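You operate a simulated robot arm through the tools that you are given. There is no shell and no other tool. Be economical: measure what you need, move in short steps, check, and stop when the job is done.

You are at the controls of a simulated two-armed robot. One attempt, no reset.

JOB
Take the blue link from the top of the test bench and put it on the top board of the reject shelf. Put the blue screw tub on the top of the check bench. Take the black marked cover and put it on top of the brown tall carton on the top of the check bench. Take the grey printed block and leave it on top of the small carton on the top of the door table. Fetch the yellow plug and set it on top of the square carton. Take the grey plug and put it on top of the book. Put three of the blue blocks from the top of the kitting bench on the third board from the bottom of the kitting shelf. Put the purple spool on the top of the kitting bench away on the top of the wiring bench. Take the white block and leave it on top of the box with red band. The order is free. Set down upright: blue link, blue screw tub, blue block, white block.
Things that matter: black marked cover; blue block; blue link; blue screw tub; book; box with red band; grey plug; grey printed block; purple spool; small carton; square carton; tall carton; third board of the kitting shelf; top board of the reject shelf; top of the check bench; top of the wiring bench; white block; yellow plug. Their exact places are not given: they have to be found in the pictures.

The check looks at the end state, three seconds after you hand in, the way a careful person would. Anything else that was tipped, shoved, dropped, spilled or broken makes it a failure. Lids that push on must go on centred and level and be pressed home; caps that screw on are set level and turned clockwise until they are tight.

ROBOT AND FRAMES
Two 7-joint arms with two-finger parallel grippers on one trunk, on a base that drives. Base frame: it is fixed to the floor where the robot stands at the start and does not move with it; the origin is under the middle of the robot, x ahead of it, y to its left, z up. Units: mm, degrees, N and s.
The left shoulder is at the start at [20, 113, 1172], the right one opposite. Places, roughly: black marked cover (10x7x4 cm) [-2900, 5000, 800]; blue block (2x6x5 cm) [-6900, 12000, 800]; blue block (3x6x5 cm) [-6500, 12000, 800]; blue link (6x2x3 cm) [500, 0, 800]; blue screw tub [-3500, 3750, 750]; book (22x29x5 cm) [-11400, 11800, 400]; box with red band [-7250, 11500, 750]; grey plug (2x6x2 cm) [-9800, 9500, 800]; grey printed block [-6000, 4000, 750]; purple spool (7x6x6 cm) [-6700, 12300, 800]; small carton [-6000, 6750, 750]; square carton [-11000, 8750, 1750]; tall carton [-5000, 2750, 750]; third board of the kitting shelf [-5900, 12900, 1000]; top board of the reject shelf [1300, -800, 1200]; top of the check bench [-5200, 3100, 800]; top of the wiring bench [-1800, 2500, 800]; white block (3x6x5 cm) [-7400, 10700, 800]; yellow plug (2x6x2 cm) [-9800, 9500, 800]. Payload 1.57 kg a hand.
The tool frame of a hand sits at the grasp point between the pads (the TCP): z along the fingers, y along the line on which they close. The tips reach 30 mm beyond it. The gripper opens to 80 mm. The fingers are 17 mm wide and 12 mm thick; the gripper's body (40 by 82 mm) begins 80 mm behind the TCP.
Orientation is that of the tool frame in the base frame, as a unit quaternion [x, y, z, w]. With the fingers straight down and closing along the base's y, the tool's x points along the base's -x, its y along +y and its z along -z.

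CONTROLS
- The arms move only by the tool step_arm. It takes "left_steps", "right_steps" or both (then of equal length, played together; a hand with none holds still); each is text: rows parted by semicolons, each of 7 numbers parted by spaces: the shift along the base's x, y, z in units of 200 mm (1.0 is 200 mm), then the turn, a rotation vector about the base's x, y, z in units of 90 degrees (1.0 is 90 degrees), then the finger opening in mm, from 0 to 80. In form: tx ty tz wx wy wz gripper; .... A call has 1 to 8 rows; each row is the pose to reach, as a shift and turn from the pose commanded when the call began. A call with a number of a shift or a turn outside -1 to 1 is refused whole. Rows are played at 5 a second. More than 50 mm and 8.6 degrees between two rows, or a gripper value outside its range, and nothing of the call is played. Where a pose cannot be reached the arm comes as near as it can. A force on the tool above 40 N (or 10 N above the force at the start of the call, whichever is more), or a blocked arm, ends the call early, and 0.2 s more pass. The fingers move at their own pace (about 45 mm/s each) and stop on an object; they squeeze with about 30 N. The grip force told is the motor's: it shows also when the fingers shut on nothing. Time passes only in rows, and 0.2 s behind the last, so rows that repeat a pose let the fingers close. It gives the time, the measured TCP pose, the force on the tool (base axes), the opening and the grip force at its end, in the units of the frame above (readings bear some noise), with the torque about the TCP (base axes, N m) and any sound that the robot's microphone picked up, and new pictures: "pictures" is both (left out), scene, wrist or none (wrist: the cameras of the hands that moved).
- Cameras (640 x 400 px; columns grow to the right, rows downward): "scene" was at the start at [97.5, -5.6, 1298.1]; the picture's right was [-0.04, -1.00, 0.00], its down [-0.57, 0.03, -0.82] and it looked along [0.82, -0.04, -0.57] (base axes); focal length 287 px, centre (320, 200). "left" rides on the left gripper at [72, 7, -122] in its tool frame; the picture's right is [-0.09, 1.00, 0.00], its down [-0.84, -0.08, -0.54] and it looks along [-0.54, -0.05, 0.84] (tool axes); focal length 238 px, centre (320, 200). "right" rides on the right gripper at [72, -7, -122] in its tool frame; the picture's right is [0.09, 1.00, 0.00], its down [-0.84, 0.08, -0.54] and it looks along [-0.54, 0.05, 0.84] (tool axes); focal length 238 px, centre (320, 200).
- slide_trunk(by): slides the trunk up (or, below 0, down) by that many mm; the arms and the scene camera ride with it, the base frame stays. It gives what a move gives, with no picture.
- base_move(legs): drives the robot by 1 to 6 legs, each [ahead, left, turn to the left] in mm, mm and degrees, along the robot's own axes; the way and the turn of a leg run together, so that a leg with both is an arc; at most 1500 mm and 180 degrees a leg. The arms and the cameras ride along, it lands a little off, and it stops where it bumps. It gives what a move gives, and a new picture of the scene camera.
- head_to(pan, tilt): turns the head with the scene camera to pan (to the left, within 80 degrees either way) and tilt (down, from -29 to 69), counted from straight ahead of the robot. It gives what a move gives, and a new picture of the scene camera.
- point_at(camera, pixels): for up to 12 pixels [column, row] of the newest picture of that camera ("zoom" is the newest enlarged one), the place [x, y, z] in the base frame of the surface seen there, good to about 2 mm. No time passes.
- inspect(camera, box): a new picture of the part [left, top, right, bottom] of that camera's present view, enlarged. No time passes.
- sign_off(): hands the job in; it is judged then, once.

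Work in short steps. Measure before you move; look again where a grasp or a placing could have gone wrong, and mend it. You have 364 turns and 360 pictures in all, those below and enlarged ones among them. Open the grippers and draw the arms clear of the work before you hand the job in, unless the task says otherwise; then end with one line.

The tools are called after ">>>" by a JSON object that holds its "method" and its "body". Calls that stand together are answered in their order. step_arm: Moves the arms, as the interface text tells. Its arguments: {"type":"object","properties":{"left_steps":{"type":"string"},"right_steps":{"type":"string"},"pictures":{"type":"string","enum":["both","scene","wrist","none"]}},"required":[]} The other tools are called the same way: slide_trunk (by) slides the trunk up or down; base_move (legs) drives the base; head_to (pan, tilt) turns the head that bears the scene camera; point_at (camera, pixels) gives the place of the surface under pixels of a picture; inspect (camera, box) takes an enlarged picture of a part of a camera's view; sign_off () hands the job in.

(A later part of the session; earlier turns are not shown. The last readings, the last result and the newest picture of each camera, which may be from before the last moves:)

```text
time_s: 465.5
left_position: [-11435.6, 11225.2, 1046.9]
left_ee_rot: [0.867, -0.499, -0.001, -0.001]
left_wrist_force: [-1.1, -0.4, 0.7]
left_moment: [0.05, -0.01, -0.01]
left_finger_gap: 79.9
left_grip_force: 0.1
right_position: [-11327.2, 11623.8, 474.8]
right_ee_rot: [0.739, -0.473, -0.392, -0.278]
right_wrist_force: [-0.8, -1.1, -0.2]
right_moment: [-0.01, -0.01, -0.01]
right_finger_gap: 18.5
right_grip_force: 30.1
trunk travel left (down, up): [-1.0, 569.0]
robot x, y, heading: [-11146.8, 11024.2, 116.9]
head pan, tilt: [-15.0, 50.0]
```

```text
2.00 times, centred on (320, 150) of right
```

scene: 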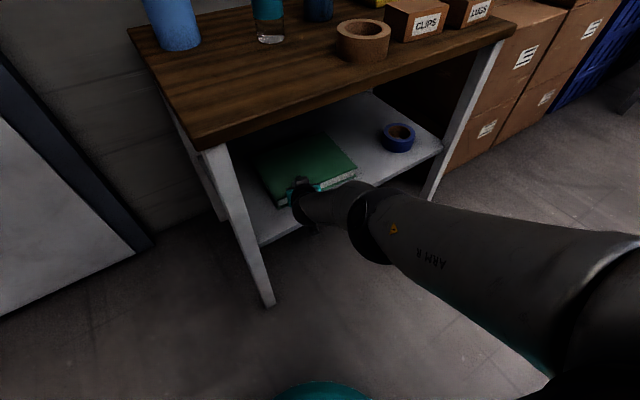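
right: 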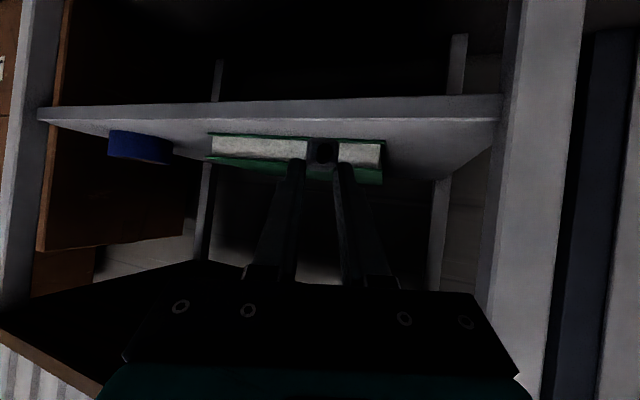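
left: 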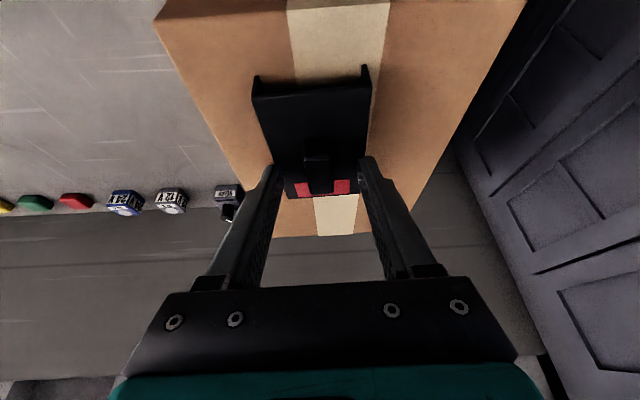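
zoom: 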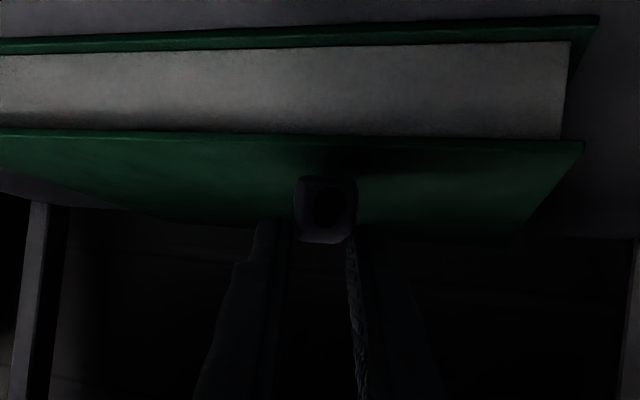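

Plug over the book's front edge; 80 mm more.

>>> {"method": "base_move", "body": {"legs": [[80, 0, 0]]}}

>>> {"method": "step_arm", "body": {"right_steps": "0 0 -0.02 0 0 0 8;0 0 -0.04 0 0 0 8", "pictures": "wrist"}}

>>> {"method": "inspect", "body": {"camera": "scene", "box": [220, 110, 420, 250]}}

```text
time_s: 466.5
left_position: [-11470.6, 11295.2, 1044.8]
left_ee_rot: [0.867, -0.498, -0.001, 0.0]
left_wrist_force: [-0.1, 0.3, 0.2]
left_moment: [-0.01, 0.04, 0.01]
left_finger_gap: 80.0
left_grip_force: 0.1
right_position: [-11362.0, 11692.8, 473.2]
right_ee_rot: [0.738, -0.473, -0.392, -0.278]
right_wrist_force: [-0.6, 0.2, -0.3]
right_moment: [0.0, -0.01, -0.01]
right_finger_gap: 18.6
right_grip_force: 30.2
trunk travel left (down, up): [-1.0, 569.0]
robot x, y, heading: [-11177.1, 11089.9, 116.9]
head pan, tilt: [-15.0, 50.0]
```

scene: 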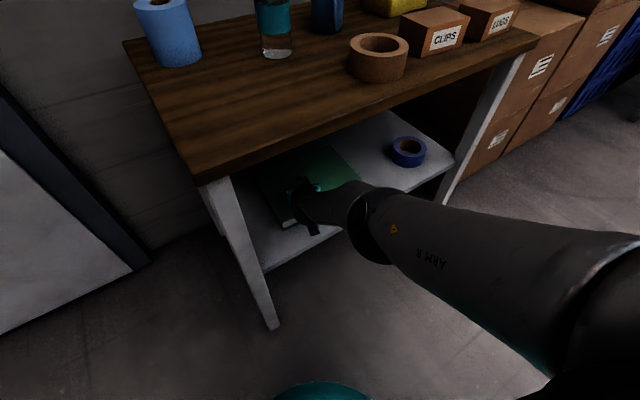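

```text
time_s: 467.1
left_position: [-11472.4, 11294.1, 1046.8]
left_ee_rot: [0.867, -0.498, -0.001, -0.001]
left_wrist_force: [-0.1, 0.1, -0.6]
left_moment: [-0.03, -0.02, 0.0]
left_finger_gap: 79.9
left_grip_force: 0.0
right_position: [-11359.9, 11691.0, 468.6]
right_ee_rot: [0.739, -0.473, -0.392, -0.278]
right_wrist_force: [0.3, -0.5, -0.2]
right_moment: [-0.04, -0.02, -0.01]
right_finger_gap: 18.9
right_grip_force: 30.0
right hand out of reach, approached as far as the arm can: row 2
trunk travel left (down, up): [-1.0, 569.0]
robot x, y, heading: [-11181.5, 11097.3, 116.9]
head pan, tilt: [-15.0, 50.0]
```

right: 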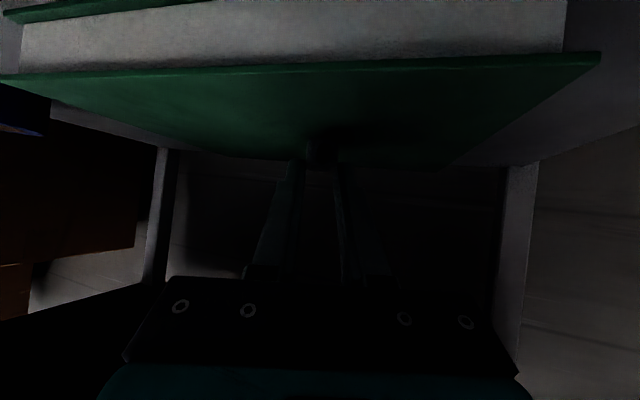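

```text
2.86 times, centred on (320, 180) of scene
```

zoom: 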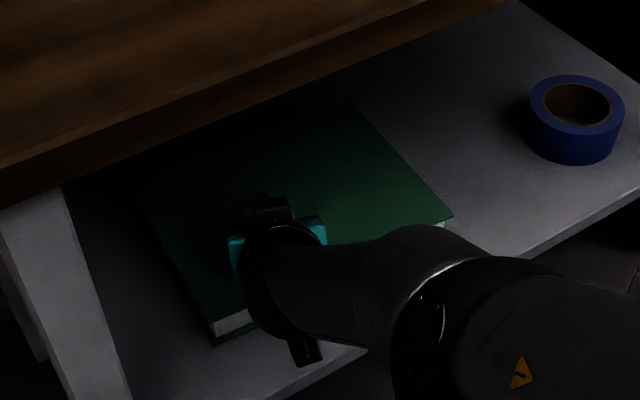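

Plug ~7 mm above the book; lower with a slight forward motion.

>>> {"method": "step_arm", "body": {"right_steps": "-0.01 0.025 -0.03 0 0 0 8;-0.02 0.05 -0.06 0 0 0 8", "pictures": "none"}}

```text
time_s: 467.7
left_position: [-11471.3, 11295.8, 1047.2]
left_ee_rot: [0.868, -0.497, -0.002, -0.001]
left_wrist_force: [0.6, -0.6, -0.5]
left_moment: [-0.02, -0.03, -0.01]
left_finger_gap: 80.1
left_grip_force: 0.1
right_position: [-11359.7, 11691.5, 467.2]
right_ee_rot: [0.739, -0.473, -0.392, -0.278]
right_wrist_force: [0.0, 0.9, 0.6]
right_moment: [-0.03, -0.01, 0.01]
right_finger_gap: 18.7
right_grip_force: 30.3
right hand out of reach, approached as far as the arm can: row 1, 2
trunk travel left (down, up): [-1.0, 569.0]
robot x, y, heading: [-11176.7, 11091.2, 117.1]
head pan, tilt: [-15.0, 50.0]
```

The arm is at full stretch; draw back 20 mm while lowering 8.

>>> {"method": "step_arm", "body": {"right_steps": "0.02 -0.045 -0.01 0 0 0 8;0.045 -0.09 -0.03 0 0 0 8;0.045 -0.09 -0.04 0 0 0 8", "pictures": "none"}}

```text
time_s: 468.5
left_position: [-11472.7, 11294.0, 1046.9]
left_ee_rot: [0.868, -0.497, -0.002, 0.0]
left_wrist_force: [-0.4, 0.8, 0.8]
left_moment: [0.01, -0.03, 0.02]
left_finger_gap: 80.4
left_grip_force: 0.1
right_position: [-11354.6, 11682.5, 460.8]
right_ee_rot: [0.737, -0.472, -0.394, -0.282]
right_wrist_force: [-2.7, 4.4, 16.8]
right_moment: [0.78, 0.52, 0.01]
right_finger_gap: 18.6
right_grip_force: 30.3
right hand out of reach, approached as far as the arm can: row 1, 2, 3
trunk travel left (down, up): [-1.0, 569.0]
robot x, y, heading: [-11179.3, 11092.4, 116.8]
head pan, tilt: [-15.0, 50.0]
```

Contact with the book. Open and back straight out.

>>> {"method": "step_arm", "body": {"right_steps": "0 0 0.008 0 0 0 20;0 0 0.01 0 0 0 40;0 0 0.015 0 0 0 45;0 0 0.02 0 0 0 45", "pictures": "wrist"}}

```text
time_s: 469.5
left_position: [-11472.6, 11294.7, 1047.0]
left_ee_rot: [0.867, -0.498, -0.002, -0.001]
left_wrist_force: [0.8, -0.3, 0.2]
left_moment: [-0.02, 0.0, 0.0]
left_finger_gap: 80.0
left_grip_force: 0.0
right_position: [-11356.0, 11681.4, 459.1]
right_ee_rot: [0.739, -0.473, -0.391, -0.277]
right_wrist_force: [-0.9, -0.4, -0.4]
right_moment: [-0.01, 0.0, 0.01]
right_finger_gap: 44.9
right_grip_force: 0.0
right hand out of reach, approached as far as the arm can: row 4
trunk travel left (down, up): [-1.0, 569.0]
robot x, y, heading: [-11177.4, 11092.0, 117.0]
head pan, tilt: [-15.0, 50.0]
```

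right: 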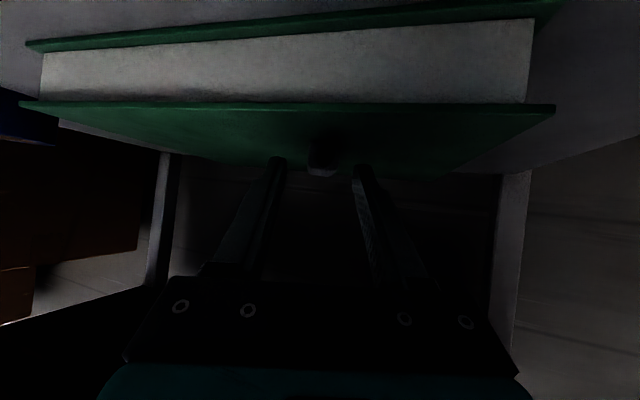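

>>> {"method": "base_move", "body": {"legs": [[-320, 0, 0]]}}

>>> {"method": "inspect", "body": {"camera": "scene", "box": [200, 90, 440, 240]}}

>>> {"method": "slide_trunk", "body": {"by": 400}}

```text
time_s: 471.6
left_position: [-11327.5, 11015.1, 1045.4]
left_ee_rot: [0.866, -0.501, 0.0, -0.001]
left_wrist_force: [1.1, 0.2, -0.4]
left_moment: [0.0, 0.03, 0.0]
left_finger_gap: 80.0
left_grip_force: 0.1
right_position: [-11209.5, 11399.7, 458.0]
right_ee_rot: [0.738, -0.475, -0.39, -0.278]
right_wrist_force: [1.0, 0.4, 1.0]
right_moment: [0.01, -0.01, 0.01]
right_finger_gap: 45.0
right_grip_force: 0.0
trunk travel left (down, up): [-1.0, 569.0]
robot x, y, heading: [-11037.1, 10815.6, 116.4]
head pan, tilt: [-15.0, 50.0]
```

scene: 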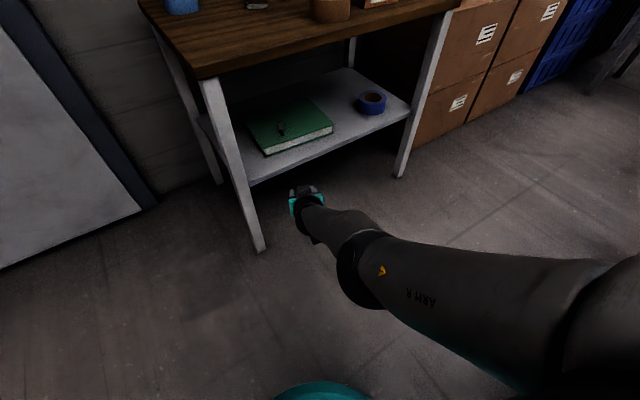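

```text
2.67 times, centred on (320, 165) of scene
```

zoom: 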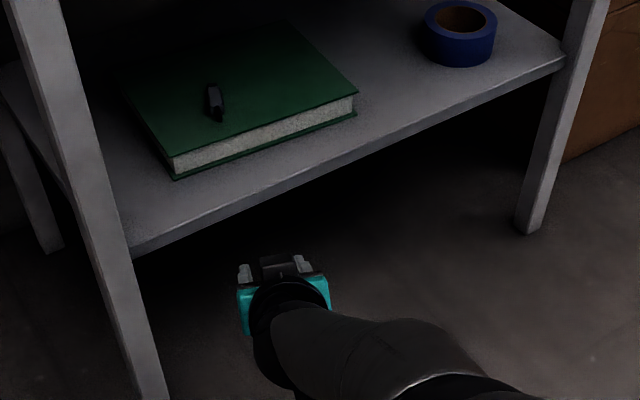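

```text
time_s: 475.5
left_position: [-11329.4, 11015.0, 1446.5]
left_ee_rot: [0.866, -0.5, -0.001, -0.001]
left_wrist_force: [0.2, 0.5, 0.4]
left_moment: [0.03, -0.02, 0.04]
left_finger_gap: 80.2
left_grip_force: 0.0
right_position: [-11209.3, 11399.8, 857.1]
right_ee_rot: [0.737, -0.475, -0.391, -0.278]
right_wrist_force: [0.3, -1.0, -0.1]
right_moment: [-0.02, 0.0, -0.03]
right_finger_gap: 44.9
right_grip_force: 0.0
trunk travel left (down, up): [-401.0, 169.0]
robot x, y, heading: [-11038.4, 10810.3, 116.7]
head pan, tilt: [-15.0, 50.0]
```

The plug lies on the book. Restore the right hand to vertical while drawing back.

>>> {"method": "step_arm", "body": {"right_steps": "0.035 -0.09 0.1 -0.074 -0.03 0 50;0.07 -0.18 0.2 -0.148 -0.059 0 50;0.11 -0.27 0.3 -0.222 -0.089 0 50;0.15 -0.36 0.4 -0.296 -0.119 0 60;0.19 -0.45 0.5 -0.37 -0.148 0 60;0.23 -0.54 0.6 -0.444 -0.178 0 70;0.27 -0.63 0.7 -0.519 -0.207 0 80;0.31 -0.7 0.8 -0.593 -0.237 0 80", "pictures": "none"}}

>>> {"method": "step_arm", "body": {"left_steps": "0 0 -0.2 0 0 0 80;0 0 -0.4 0 0 0 80;0 0 -0.6 0 0 0 80;0 0 -0.8 0 0 0 80", "pictures": "none"}}

```text
time_s: 477.3
left_position: [-11327.8, 11015.1, 1446.2]
left_ee_rot: [0.866, -0.501, -0.001, 0.0]
left_wrist_force: [0.8, -0.2, 0.0]
left_moment: [-0.01, 0.01, 0.01]
left_finger_gap: 80.0
left_grip_force: 0.0
right_position: [-11145.4, 11260.8, 1017.8]
right_ee_rot: [0.841, -0.541, 0.002, 0.001]
right_wrist_force: [0.6, 0.1, 0.3]
right_moment: [0.0, 0.01, -0.01]
right_finger_gap: 80.1
right_grip_force: 0.0
right hand out of reach, approached as far as the arm can: row 1
trunk travel left (down, up): [-401.0, 169.0]
robot x, y, heading: [-11036.6, 10811.0, 116.6]
head pan, tilt: [-15.0, 50.0]
```

```text
time_s: 478.3
left_position: [-11326.1, 11016.2, 1286.2]
left_ee_rot: [0.866, -0.501, -0.001, -0.001]
left_wrist_force: [0.2, 0.0, -0.5]
left_moment: [-0.01, 0.04, 0.02]
left_finger_gap: 80.1
left_grip_force: 0.0
right_position: [-11147.9, 11261.3, 1017.9]
right_ee_rot: [0.84, -0.542, 0.001, 0.0]
right_wrist_force: [0.4, -0.6, -0.6]
right_moment: [-0.01, -0.01, 0.0]
right_finger_gap: 80.1
right_grip_force: 0.0
trunk travel left (down, up): [-401.0, 169.0]
robot x, y, heading: [-11036.4, 10808.2, 116.3]
head pan, tilt: [-15.0, 50.0]
```

Raise the trunk and drive back out between table and stand, then turn toward the kitting area.

>>> {"method": "slide_trunk", "body": {"by": 120}}

>>> {"method": "base_move", "body": {"legs": [[0, 0, 18.7], [0, 120, 0], [-1280, 0, 0], [0, -1350, 0], [0, 0, -90]]}}

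>>> {"method": "head_to", "body": {"pan": 0, "tilt": 18}}

```text
time_s: 479.8
left_position: [-11325.9, 11015.4, 1405.6]
left_ee_rot: [0.866, -0.501, -0.001, 0.0]
left_wrist_force: [0.2, 0.2, -0.7]
left_moment: [0.01, 0.0, 0.01]
left_finger_gap: 79.9
left_grip_force: 0.0
right_position: [-11147.2, 11260.8, 1138.1]
right_ee_rot: [0.841, -0.542, 0.001, 0.0]
right_wrist_force: [-0.1, 0.1, 0.8]
right_moment: [0.0, 0.02, 0.0]
right_finger_gap: 80.0
right_grip_force: 0.1
trunk travel left (down, up): [-521.0, 49.0]
robot x, y, heading: [-11038.3, 10812.3, 116.4]
head pan, tilt: [-15.0, 50.0]
```

```text
time_s: 498.2
left_position: [-9162.8, 11113.9, 1405.2]
left_ee_rot: [-0.409, 0.913, 0.001, 0.0]
left_wrist_force: [-0.7, -0.6, -0.4]
left_moment: [0.02, -0.02, -0.01]
left_finger_gap: 80.0
left_grip_force: 0.2
right_position: [-8874.8, 11019.0, 1137.9]
right_ee_rot: [-0.365, 0.931, -0.001, 0.0]
right_wrist_force: [-1.2, 1.5, 0.2]
right_moment: [-0.02, 0.0, -0.01]
right_finger_gap: 80.0
right_grip_force: 0.1
trunk travel left (down, up): [-521.0, 49.0]
robot x, y, heading: [-9269.0, 10773.4, 44.7]
head pan, tilt: [-15.0, 50.0]
```

scene: 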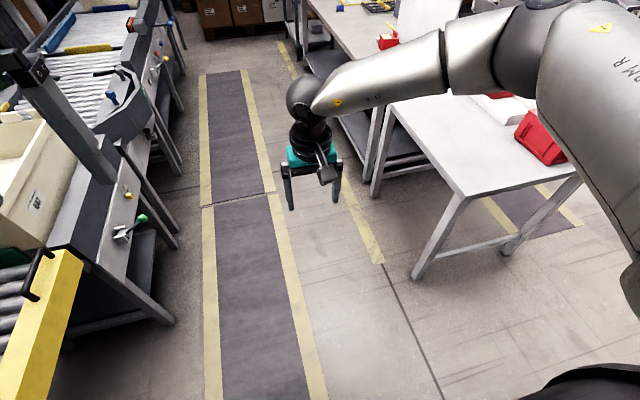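

```text
time_s: 499.1
left_position: [-9164.1, 11113.1, 1407.2]
left_ee_rot: [-0.408, 0.913, 0.001, 0.001]
left_wrist_force: [0.2, 0.4, -0.2]
left_moment: [-0.02, 0.02, 0.03]
left_finger_gap: 79.9
left_grip_force: 0.0
right_position: [-8873.8, 11020.2, 1137.4]
right_ee_rot: [-0.364, 0.931, -0.002, -0.001]
right_wrist_force: [-0.1, 0.2, 0.3]
right_moment: [-0.02, -0.02, 0.0]
right_finger_gap: 79.9
right_grip_force: 0.1
trunk travel left (down, up): [-521.0, 49.0]
robot x, y, heading: [-9264.5, 10776.8, 44.9]
head pan, tilt: [0.0, 18.0]
```

scene: 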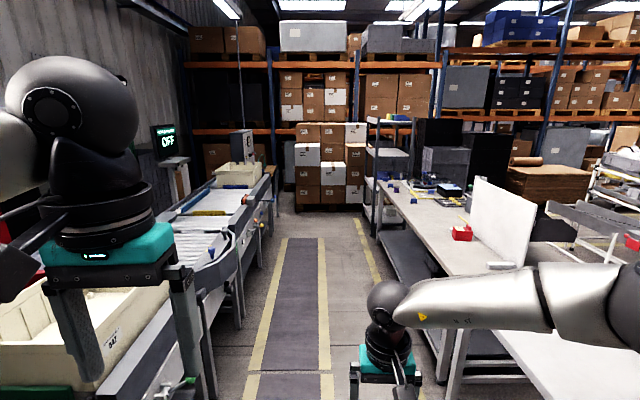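

The aisle with the white table, kit bench and the kitting shelf at the end. Drive ahead 1300 and look right.

>>> {"method": "base_move", "body": {"legs": [[1300, 0, 0]]}}

>>> {"method": "head_to", "body": {"pan": -30, "tilt": 35}}

```text
time_s: 505.6
left_position: [-8253.8, 12024.4, 1406.5]
left_ee_rot: [-0.411, 0.912, 0.001, 0.001]
left_wrist_force: [0.3, 0.3, 1.0]
left_moment: [0.0, -0.01, 0.0]
left_finger_gap: 79.9
left_grip_force: 0.1
right_position: [-7964.8, 11933.6, 1137.1]
right_ee_rot: [-0.366, 0.931, -0.001, -0.001]
right_wrist_force: [0.4, -0.6, 0.1]
right_moment: [0.01, -0.01, -0.01]
right_finger_gap: 80.0
right_grip_force: 0.0
trunk travel left (down, up): [-521.0, 49.0]
robot x, y, heading: [-8359.2, 11686.6, 45.0]
head pan, tilt: [0.0, 18.0]
```

scene: 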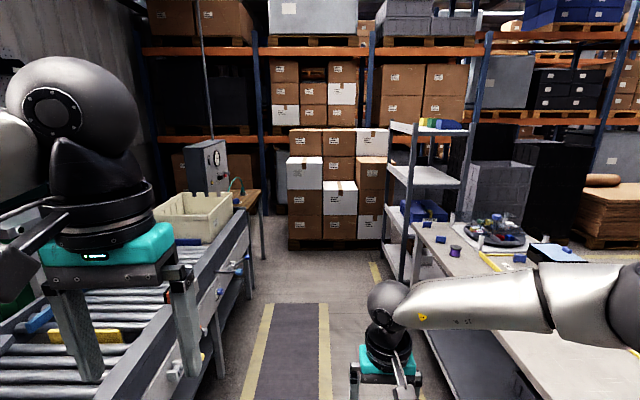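

```text
time_s: 506.6
left_position: [-8254.0, 12025.3, 1406.5]
left_ee_rot: [-0.411, 0.912, 0.0, 0.001]
left_wrist_force: [-0.4, 0.3, -0.5]
left_moment: [0.01, 0.02, -0.02]
left_finger_gap: 80.0
left_grip_force: 0.0
right_position: [-7965.6, 11932.6, 1137.3]
right_ee_rot: [-0.366, 0.931, -0.001, -0.001]
right_wrist_force: [0.7, 0.6, -0.1]
right_moment: [-0.03, -0.02, 0.01]
right_finger_gap: 80.3
right_grip_force: 0.1
trunk travel left (down, up): [-521.0, 49.0]
robot x, y, heading: [-8354.8, 11686.5, 45.3]
head pan, tilt: [-30.0, 35.0]
```

scene: 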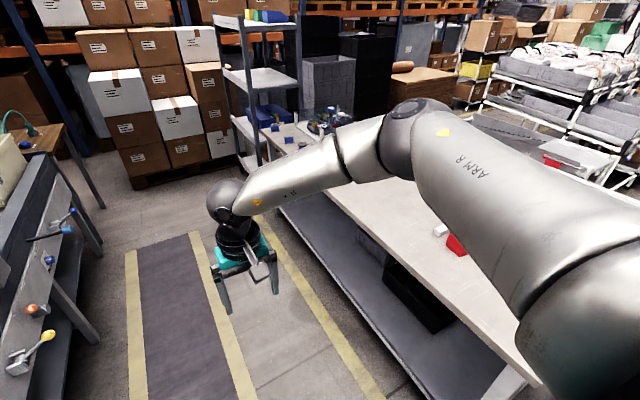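

Turn right to face the bench.

>>> {"method": "base_move", "body": {"legs": [[0, 0, -90]]}}

>>> {"method": "head_to", "body": {"pan": 0, "tilt": 35}}

```text
time_s: 510.8
left_position: [-8017.3, 11582.4, 1406.2]
left_ee_rot: [0.358, 0.934, -0.001, 0.001]
left_wrist_force: [-0.8, 0.4, 0.0]
left_moment: [0.02, -0.02, 0.02]
left_finger_gap: 80.0
left_grip_force: 0.1
right_position: [-8113.1, 11293.2, 1138.2]
right_ee_rot: [0.402, 0.915, 0.0, -0.001]
right_wrist_force: [-0.3, 0.7, -0.6]
right_moment: [-0.03, 0.01, -0.02]
right_finger_gap: 80.0
right_grip_force: 0.1
trunk travel left (down, up): [-521.0, 49.0]
robot x, y, heading: [-8354.0, 11685.7, -45.5]
head pan, tilt: [-30.0, 35.0]
```

scene: 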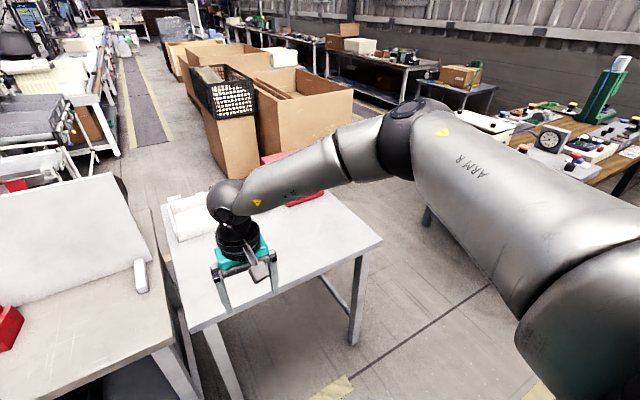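

```text
time_s: 511.8
left_position: [-8017.4, 11581.7, 1406.2]
left_ee_rot: [0.359, 0.933, -0.001, 0.001]
left_wrist_force: [-0.4, -0.6, -0.1]
left_moment: [0.03, 0.0, -0.01]
left_finger_gap: 80.3
left_grip_force: 0.0
right_position: [-8112.9, 11294.1, 1137.8]
right_ee_rot: [0.403, 0.915, 0.0, -0.001]
right_wrist_force: [0.1, 0.4, -0.3]
right_moment: [0.0, 0.0, -0.01]
right_finger_gap: 79.9
right_grip_force: 0.0
trunk travel left (down, up): [-521.0, 49.0]
robot x, y, heading: [-8358.6, 11684.4, -45.6]
head pan, tilt: [0.0, 35.0]
```

scene: 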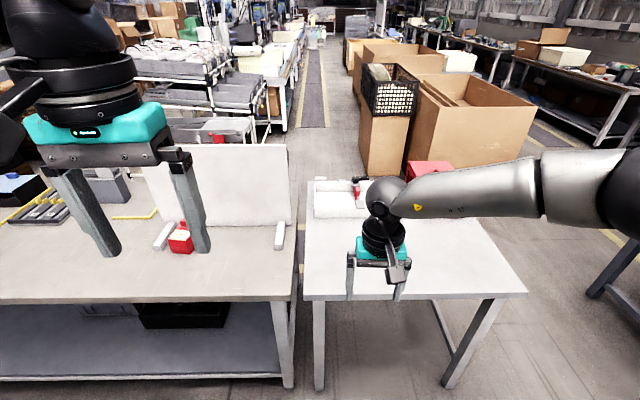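

>>> {"method": "inspect", "body": {"camera": "scene", "box": [290, 140, 470, 250]}}

>>> {"method": "point_at", "body": {"camera": "scene", "pixels": [[335, 205], [357, 190], [430, 170], [315, 295], [520, 290], [310, 185], [445, 190], [180, 240], [280, 235], [165, 235], [290, 285], [320, 210]]}}

```text
3.56 times, centred on (380, 195) of scene
```

zoom: 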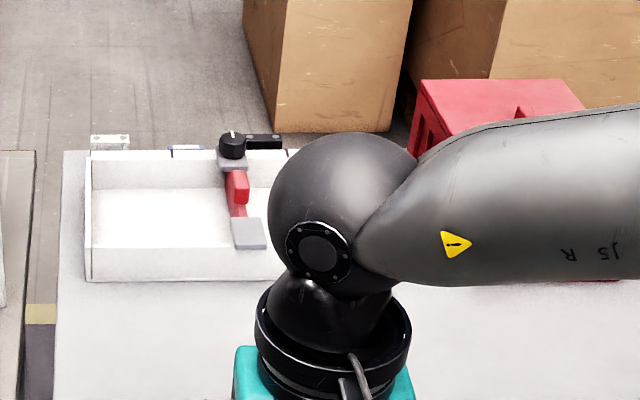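

```text
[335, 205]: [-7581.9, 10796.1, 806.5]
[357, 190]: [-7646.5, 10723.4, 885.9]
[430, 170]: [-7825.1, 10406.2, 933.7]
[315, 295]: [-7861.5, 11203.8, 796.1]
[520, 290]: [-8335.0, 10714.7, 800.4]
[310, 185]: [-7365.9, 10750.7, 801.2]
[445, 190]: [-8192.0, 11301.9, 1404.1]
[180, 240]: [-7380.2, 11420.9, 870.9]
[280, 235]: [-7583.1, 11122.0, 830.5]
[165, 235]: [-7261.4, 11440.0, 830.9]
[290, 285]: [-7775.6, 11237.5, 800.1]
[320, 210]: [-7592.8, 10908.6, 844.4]
```

>>> {"method": "inspect", "body": {"camera": "scene", "box": [100, 190, 310, 290]}}

>>> {"method": "head_to", "body": {"pan": 20, "tilt": 35}}

```text
3.05 times, centred on (205, 240) of scene
```

zoom: 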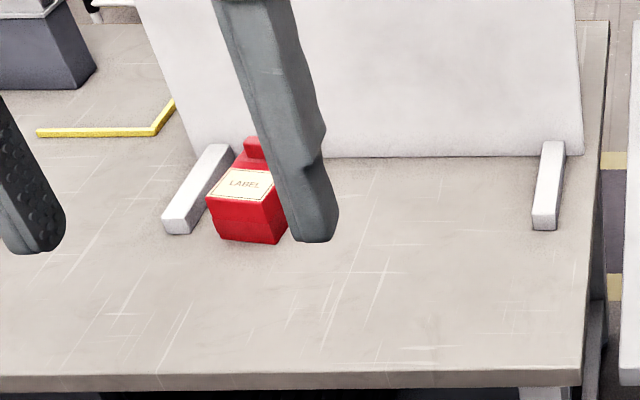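

```text
time_s: 512.6
left_position: [-8018.7, 11581.7, 1406.8]
left_ee_rot: [0.359, 0.933, 0.0, 0.0]
left_wrist_force: [-0.5, -0.5, -0.1]
left_moment: [0.0, -0.01, -0.01]
left_finger_gap: 79.7
left_grip_force: 0.0
right_position: [-8112.7, 11293.3, 1137.2]
right_ee_rot: [0.403, 0.915, 0.0, -0.001]
right_wrist_force: [-1.0, 0.4, -0.6]
right_moment: [0.02, 0.03, 0.0]
right_finger_gap: 80.0
right_grip_force: 0.1
trunk travel left (down, up): [-521.0, 49.0]
robot x, y, heading: [-8357.2, 11687.0, -45.5]
head pan, tilt: [20.0, 35.0]
```

scene: 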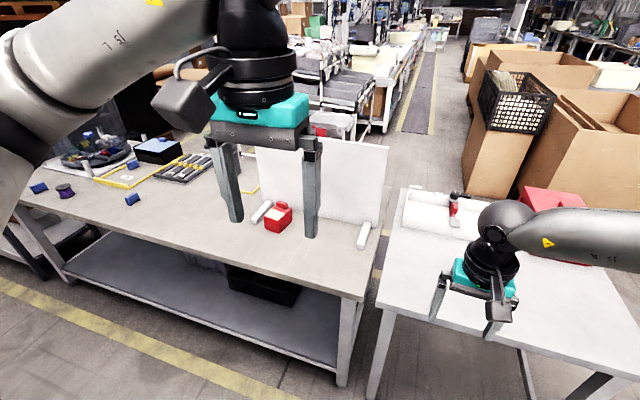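

Blue blocks and the purple spool are on the kit bench at left. Measure them.

>>> {"method": "inspect", "body": {"camera": "scene", "box": [0, 120, 220, 230]}}

>>> {"method": "point_at", "body": {"camera": "scene", "pixels": [[40, 187], [65, 190], [133, 198], [133, 163], [100, 180], [278, 216], [360, 310], [40, 215], [90, 150], [160, 150]]}}

```text
2.91 times, centred on (110, 175) of scene
```

zoom: 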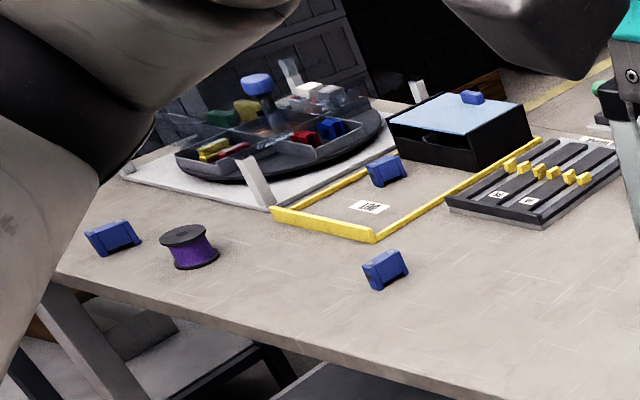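

```text
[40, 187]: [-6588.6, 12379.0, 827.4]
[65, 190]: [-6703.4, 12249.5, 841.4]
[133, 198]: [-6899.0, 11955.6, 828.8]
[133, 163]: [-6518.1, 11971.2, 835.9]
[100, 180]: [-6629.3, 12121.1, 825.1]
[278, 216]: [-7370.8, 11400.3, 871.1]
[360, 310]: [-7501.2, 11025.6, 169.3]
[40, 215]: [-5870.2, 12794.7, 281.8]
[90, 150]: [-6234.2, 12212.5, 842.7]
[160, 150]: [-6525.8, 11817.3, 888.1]
```

Move left along the bench to the blocks and look.

>>> {"method": "base_move", "body": {"legs": [[0, 1300, 0]]}}

>>> {"method": "head_to", "body": {"pan": 10, "tilt": 38}}

>>> {"method": "head_to", "body": {"pan": 60, "tilt": 22}}

```text
time_s: 519.0
left_position: [-7110.6, 12469.3, 1406.3]
left_ee_rot: [0.364, 0.931, 0.0, 0.0]
left_wrist_force: [-0.4, 0.4, -0.6]
left_moment: [0.01, 0.0, -0.01]
left_finger_gap: 79.9
left_grip_force: 0.1
right_position: [-7206.6, 12182.5, 1138.4]
right_ee_rot: [0.408, 0.913, -0.001, -0.001]
right_wrist_force: [-0.8, -0.7, 0.0]
right_moment: [0.0, -0.01, -0.02]
right_finger_gap: 79.9
right_grip_force: 0.0
trunk travel left (down, up): [-521.0, 49.0]
robot x, y, heading: [-7446.2, 12580.5, -46.2]
head pan, tilt: [20.0, 35.0]
```

scene: 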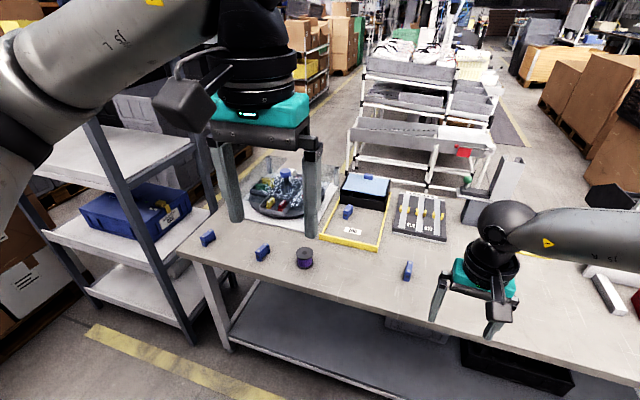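

```text
time_s: 519.7
left_position: [-7109.8, 12469.9, 1406.1]
left_ee_rot: [0.363, 0.932, 0.0, 0.001]
left_wrist_force: [0.1, 0.0, 1.0]
left_moment: [0.0, -0.03, 0.03]
left_finger_gap: 80.1
left_grip_force: 0.0
right_position: [-7206.8, 12182.0, 1138.1]
right_ee_rot: [0.408, 0.913, 0.0, -0.002]
right_wrist_force: [-0.3, -0.2, 0.8]
right_moment: [0.0, -0.02, -0.02]
right_finger_gap: 80.2
right_grip_force: 0.2
trunk travel left (down, up): [-521.0, 49.0]
robot x, y, heading: [-7445.4, 12575.2, -46.0]
head pan, tilt: [10.0, 38.0]
```

scene: 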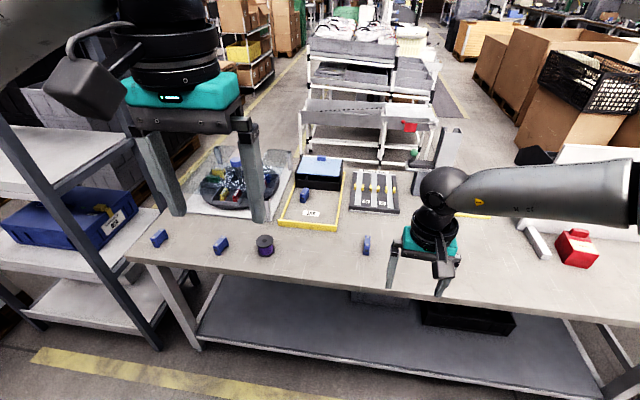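

```text
time_s: 520.9
left_position: [-7109.4, 12469.8, 1406.6]
left_ee_rot: [0.363, 0.932, -0.001, 0.0]
left_wrist_force: [-0.1, -0.4, 0.8]
left_moment: [0.0, 0.02, 0.0]
left_finger_gap: 80.0
left_grip_force: 0.1
right_position: [-7208.0, 12182.0, 1136.8]
right_ee_rot: [0.408, 0.913, 0.0, -0.001]
right_wrist_force: [0.2, 0.0, 0.4]
right_moment: [0.02, 0.0, 0.0]
right_finger_gap: 80.0
right_grip_force: 0.0
trunk travel left (down, up): [-521.0, 49.0]
robot x, y, heading: [-7446.9, 12577.7, -46.0]
head pan, tilt: [60.0, 22.0]
```

scene: 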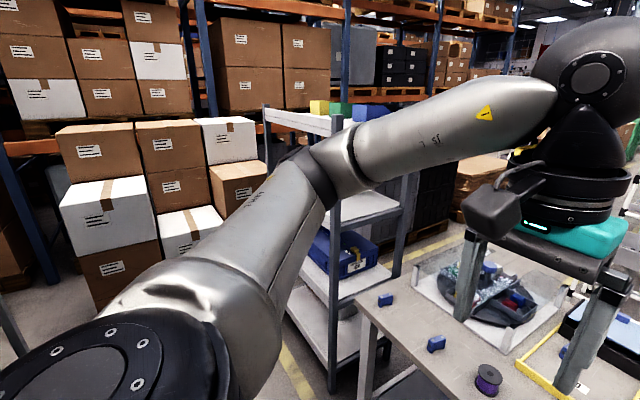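

Measure the shelf boards and the near blocks.

>>> {"method": "point_at", "body": {"camera": "scene", "pixels": [[365, 205], [340, 225], [385, 200], [345, 270], [320, 330], [338, 200], [405, 215], [300, 115], [275, 112], [335, 340], [380, 190]]}}

>>> {"method": "head_to", "body": {"pan": 30, "tilt": 35}}

```text
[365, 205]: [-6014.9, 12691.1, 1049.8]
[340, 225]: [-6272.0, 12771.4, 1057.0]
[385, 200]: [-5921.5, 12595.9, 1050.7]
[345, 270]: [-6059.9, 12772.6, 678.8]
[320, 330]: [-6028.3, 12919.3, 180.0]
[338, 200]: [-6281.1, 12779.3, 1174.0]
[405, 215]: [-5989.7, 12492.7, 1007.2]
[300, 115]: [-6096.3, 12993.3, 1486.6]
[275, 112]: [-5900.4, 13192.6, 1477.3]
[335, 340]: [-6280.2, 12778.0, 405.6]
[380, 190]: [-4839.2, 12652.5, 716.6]
```

```text
time_s: 521.9
left_position: [-7110.8, 12469.1, 1407.0]
left_ee_rot: [0.363, 0.932, 0.0, 0.0]
left_wrist_force: [0.5, 0.3, 0.2]
left_moment: [0.0, 0.0, -0.03]
left_finger_gap: 79.9
left_grip_force: 0.0
right_position: [-7207.3, 12182.1, 1137.8]
right_ee_rot: [0.407, 0.914, -0.001, -0.001]
right_wrist_force: [-0.1, -0.4, 0.1]
right_moment: [0.02, 0.02, 0.02]
right_finger_gap: 79.9
right_grip_force: 0.0
trunk travel left (down, up): [-521.0, 49.0]
robot x, y, heading: [-7447.8, 12577.2, -46.4]
head pan, tilt: [30.0, 35.0]
```

scene: 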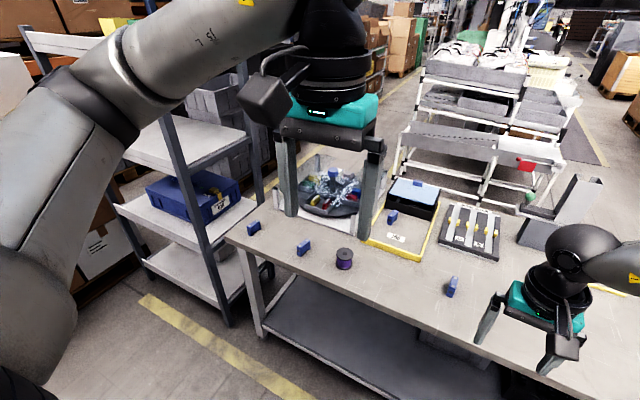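

>>> {"method": "inspect", "body": {"camera": "scene", "box": [230, 200, 480, 310]}}

>>> {"method": "point_at", "body": {"camera": "scene", "pixels": [[254, 224], [303, 243], [452, 280], [345, 253], [392, 212], [240, 240], [420, 320], [210, 195], [195, 260]]}}

```text
2.56 times, centred on (355, 255) of scene
```

zoom: 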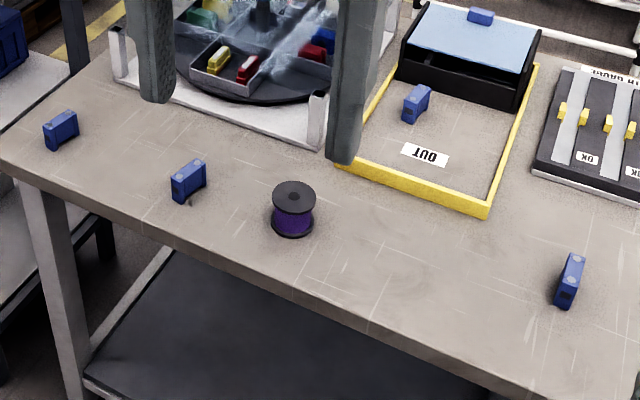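

```text
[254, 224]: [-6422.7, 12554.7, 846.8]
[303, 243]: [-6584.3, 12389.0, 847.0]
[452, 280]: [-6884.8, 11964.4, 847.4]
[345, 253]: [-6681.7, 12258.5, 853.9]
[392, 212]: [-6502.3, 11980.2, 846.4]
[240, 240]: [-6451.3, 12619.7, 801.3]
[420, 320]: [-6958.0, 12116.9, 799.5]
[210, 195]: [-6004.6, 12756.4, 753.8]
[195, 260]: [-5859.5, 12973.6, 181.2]
```

Blocks P1 (-6423,12555), P2 (-6584,12389), P3 (-6885,11964), all 47 mm tall. I position to take P1 with the left and P2 with the right hand.

>>> {"method": "base_move", "body": {"legs": [[0, 0, 1.4], [0, 593, 0], [312, 0, 0]]}}

>>> {"method": "head_to", "body": {"pan": 0, "tilt": 60}}

```text
time_s: 527.3
left_position: [-6465.7, 12679.4, 1405.4]
left_ee_rot: [0.349, 0.937, 0.0, 0.001]
left_wrist_force: [0.5, 0.0, 0.1]
left_moment: [-0.01, 0.03, 0.01]
left_finger_gap: 79.9
left_grip_force: 0.0
right_position: [-6554.2, 12390.7, 1137.6]
right_ee_rot: [0.393, 0.919, 0.0, -0.001]
right_wrist_force: [0.2, -0.8, -0.6]
right_moment: [0.01, -0.01, 0.01]
right_finger_gap: 80.0
right_grip_force: 0.1
trunk travel left (down, up): [-521.0, 49.0]
robot x, y, heading: [-6805.2, 12778.6, -43.9]
head pan, tilt: [30.0, 35.0]
```

scene: 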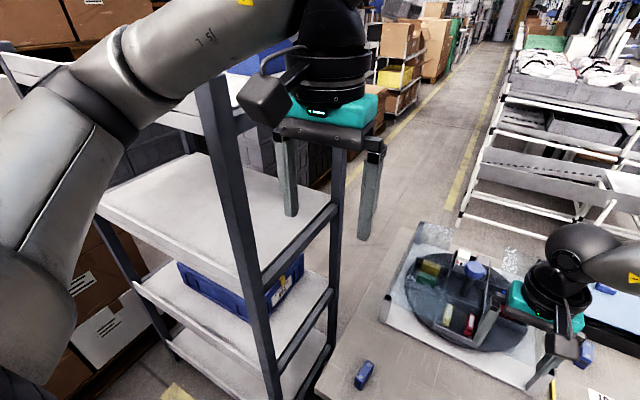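

```text
time_s: 528.2
left_position: [-6466.2, 12681.8, 1406.6]
left_ee_rot: [0.349, 0.937, 0.0, 0.0]
left_wrist_force: [-0.4, -0.1, 0.3]
left_moment: [0.0, 0.02, 0.0]
left_finger_gap: 79.9
left_grip_force: 0.1
right_position: [-6554.0, 12391.6, 1138.0]
right_ee_rot: [0.394, 0.919, 0.0, -0.001]
right_wrist_force: [0.2, 0.0, -0.3]
right_moment: [-0.04, 0.05, 0.02]
right_finger_gap: 80.0
right_grip_force: 0.0
trunk travel left (down, up): [-521.0, 49.0]
robot x, y, heading: [-6807.6, 12776.4, -44.3]
head pan, tilt: [0.0, 60.0]
```

scene: 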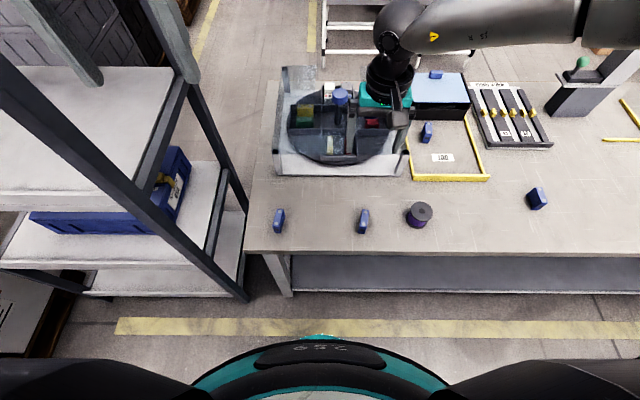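

>>> {"method": "inspect", "body": {"camera": "scene", "box": [255, 185, 445, 255]}}

```text
3.37 times, centred on (350, 220) of scene
```

zoom: 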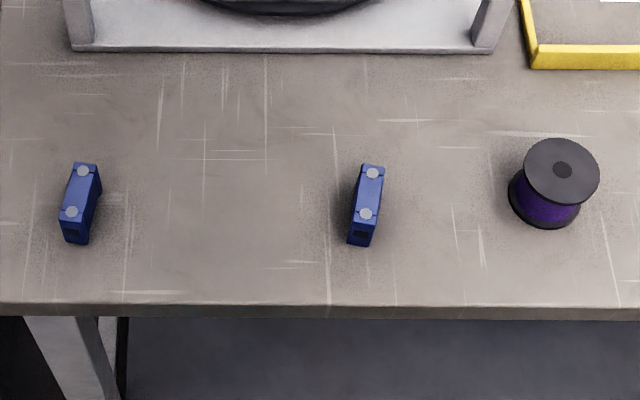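

>>> {"method": "point_at", "body": {"camera": "zoom", "pixels": [[83, 170], [71, 211], [66, 200], [88, 205], [77, 190], [372, 174], [366, 213], [355, 200], [380, 200], [368, 193], [560, 168], [10, 305]]}}

```text
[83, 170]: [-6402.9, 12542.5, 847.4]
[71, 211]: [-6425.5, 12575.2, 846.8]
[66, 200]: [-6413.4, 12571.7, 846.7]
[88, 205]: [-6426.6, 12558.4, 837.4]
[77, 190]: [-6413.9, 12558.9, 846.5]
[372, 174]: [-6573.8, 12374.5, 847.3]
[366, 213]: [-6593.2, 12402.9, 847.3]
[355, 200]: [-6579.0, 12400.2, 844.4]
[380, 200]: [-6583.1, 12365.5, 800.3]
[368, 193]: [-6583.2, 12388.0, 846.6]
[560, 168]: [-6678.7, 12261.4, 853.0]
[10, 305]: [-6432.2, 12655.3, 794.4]
```

Blocks' axes ≈ −55°: closing directions 34.7°. Lower the trunk 170 and align both hands.

>>> {"method": "slide_trunk", "body": {"by": -170}}

>>> {"method": "step_arm", "body": {"left_steps": "0.052 -0.123 -0.18 0 0 -0.032 60;0.104 -0.246 -0.36 0 0 -0.064 60;0.156 -0.37 -0.54 0 0 -0.096 60;0.208 -0.49 -0.72 0 0 -0.128 60;0.26 -0.615 -0.9 0 0 -0.16 60", "right_steps": "-0.03 -0.003 0 0 0 -0.02 60;-0.06 -0.006 0 0 0 -0.04 60;-0.09 -0.01 0 0 0 -0.06 60;-0.12 -0.013 0 0 0 -0.08 60;-0.1475 -0.015 0 0 0 -0.1 60", "pictures": "wrist"}}

```text
time_s: 530.2
left_position: [-6465.7, 12681.8, 1237.1]
left_ee_rot: [0.35, 0.937, 0.0, 0.001]
left_wrist_force: [0.3, 0.1, 0.1]
left_moment: [0.06, 0.01, -0.03]
left_finger_gap: 80.0
left_grip_force: 0.0
right_position: [-6554.1, 12391.2, 968.1]
right_ee_rot: [0.393, 0.919, -0.001, -0.002]
right_wrist_force: [-0.7, 0.0, 0.2]
right_moment: [0.01, 0.01, 0.0]
right_finger_gap: 79.9
right_grip_force: 0.0
trunk travel left (down, up): [-351.0, 219.0]
robot x, y, heading: [-6808.3, 12778.1, -44.0]
head pan, tilt: [0.0, 60.0]
```

```text
time_s: 531.4
left_position: [-6414.1, 12558.3, 1054.2]
left_ee_rot: [0.465, 0.885, -0.001, 0.001]
left_wrist_force: [0.7, -0.1, -0.3]
left_moment: [-0.02, -0.01, 0.03]
left_finger_gap: 60.3
left_grip_force: 0.1
right_position: [-6584.6, 12387.9, 968.4]
right_ee_rot: [0.465, 0.885, -0.001, -0.001]
right_wrist_force: [1.0, -0.5, 0.3]
right_moment: [0.0, -0.01, 0.01]
right_finger_gap: 59.9
right_grip_force: 0.0
trunk travel left (down, up): [-351.0, 219.0]
robot x, y, heading: [-6807.3, 12777.9, -44.3]
head pan, tilt: [0.0, 60.0]
```

right: 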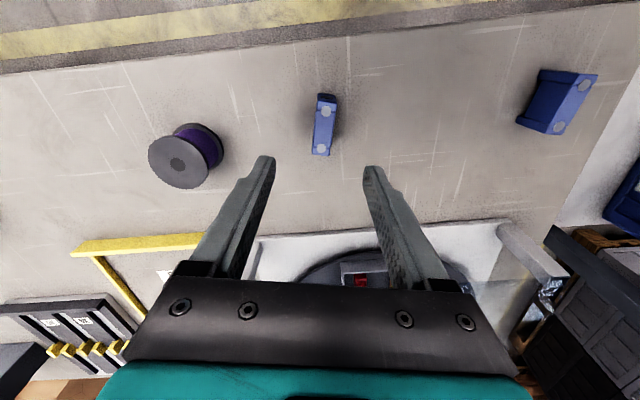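
left: 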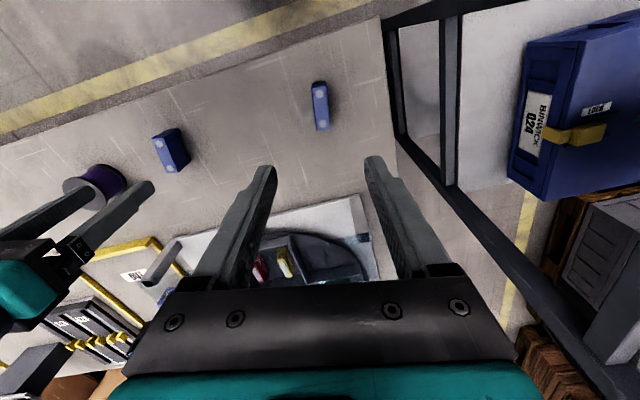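

Both aligned. Descend together.

>>> {"method": "step_arm", "body": {"left_steps": "0 0 -0.2 0 0 0 60;0 0 -0.42 0 0 0 60;0 0 -0.65 0 0 0 60;0 0 -0.88 0 0 0 60", "right_steps": "0.002 0 -0.1 0 0 0 60;0.004 0.002 -0.2 0 0 0 60;0.005 0.004 -0.3 0 0 0 60;0.005 0.004 -0.4 0 0 0 60", "pictures": "wrist"}}

```text
time_s: 532.4
left_position: [-6412.6, 12559.0, 881.0]
left_ee_rot: [0.464, 0.886, -0.001, 0.002]
left_wrist_force: [-0.8, -0.7, 0.0]
left_moment: [0.0, 0.04, 0.02]
left_finger_gap: 60.2
left_grip_force: 0.1
right_position: [-6583.0, 12389.5, 887.2]
right_ee_rot: [0.465, 0.885, 0.0, -0.002]
right_wrist_force: [0.0, -0.1, -0.6]
right_moment: [0.02, -0.01, 0.0]
right_finger_gap: 60.2
right_grip_force: 0.1
trunk travel left (down, up): [-351.0, 219.0]
robot x, y, heading: [-6805.9, 12780.3, -44.1]
head pan, tilt: [0.0, 60.0]
```

right: 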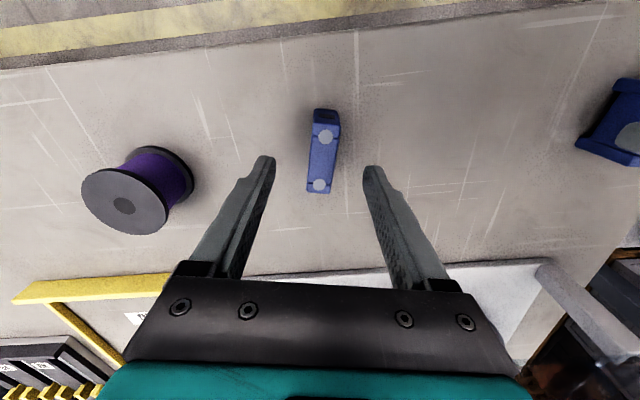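
left: 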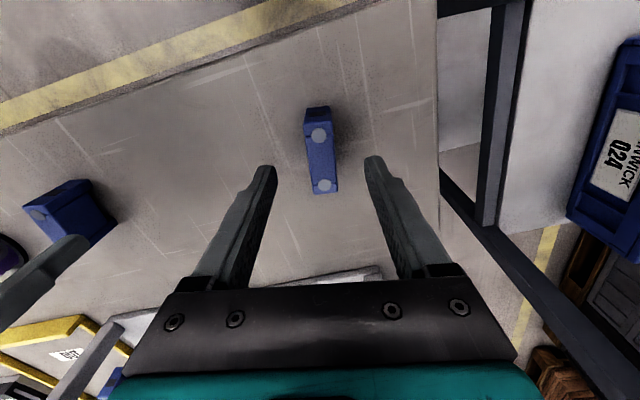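

>>> {"method": "step_arm", "body": {"left_steps": "0 0 -0.11 0 0 0 60;0 0 -0.21 0 0 0 60;0 0 -0.21 0 0 0 15;0 0 -0.21 0 0 0 15;0 0 -0.21 0 0 0 15;0 0 -0.21 0 0 0 15", "right_steps": "0 0 -0.12 0 0 0 60;0 0 -0.24 0 0 0 60;0 0 -0.24 0 0 0 15;0 0 -0.24 0 0 0 15;0 0 -0.24 0 0 0 15;0 0 -0.24 0 0 0 15", "pictures": "none"}}

>>> {"method": "step_arm", "body": {"left_steps": "0 0 0.1 0 0 0 15;0 0 0.3 0 0 0 15;0 0 0.5 0 0 0 15;0 0 0.75 0 0 0 15;0 0 1.0 0 0 0 15", "right_steps": "0 0 0.1 0 0 0 15;0 0 0.3 0 0 0 15;0 0 0.5 0 0 0 15;0 0 0.75 0 0 0 15;0 0 1.0 0 0 0 15", "pictures": "wrist"}}

```text
time_s: 533.8
left_position: [-6412.9, 12557.7, 839.0]
left_ee_rot: [0.464, 0.886, -0.002, 0.0]
left_wrist_force: [0.7, -0.1, -0.2]
left_moment: [0.02, 0.0, -0.04]
left_finger_gap: 19.4
left_grip_force: 27.1
right_position: [-6582.3, 12389.3, 838.8]
right_ee_rot: [0.464, 0.886, 0.001, -0.001]
right_wrist_force: [0.5, -0.2, -0.5]
right_moment: [-0.02, 0.01, -0.01]
right_finger_gap: 19.3
right_grip_force: 27.2
trunk travel left (down, up): [-351.0, 219.0]
robot x, y, heading: [-6802.0, 12781.2, -44.2]
head pan, tilt: [0.0, 60.0]
```

```text
time_s: 535.0
left_position: [-6414.2, 12559.9, 1039.1]
left_ee_rot: [0.465, 0.885, 0.0, 0.001]
left_wrist_force: [-0.8, -0.2, -0.6]
left_moment: [0.02, 0.0, 0.0]
left_finger_gap: 19.2
left_grip_force: 30.2
right_position: [-6586.5, 12387.3, 1041.7]
right_ee_rot: [0.464, 0.886, 0.0, -0.001]
right_wrist_force: [-1.0, 1.2, -0.7]
right_moment: [-0.01, -0.01, -0.04]
right_finger_gap: 19.1
right_grip_force: 29.7
trunk travel left (down, up): [-351.0, 219.0]
robot x, y, heading: [-6806.1, 12780.5, -44.4]
head pan, tilt: [0.0, 60.0]
```

right: 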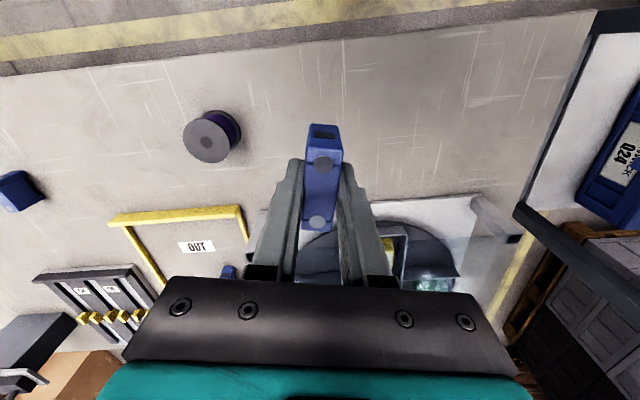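
left: 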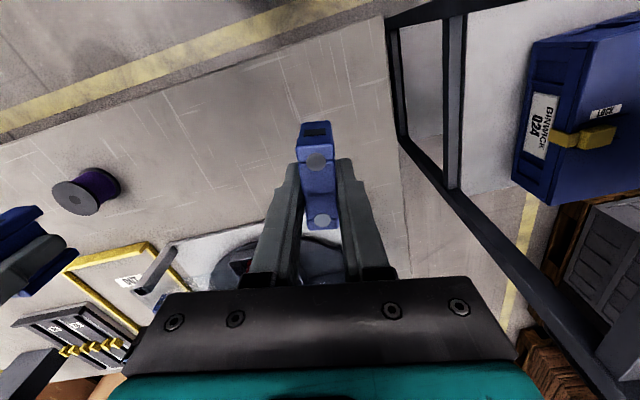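

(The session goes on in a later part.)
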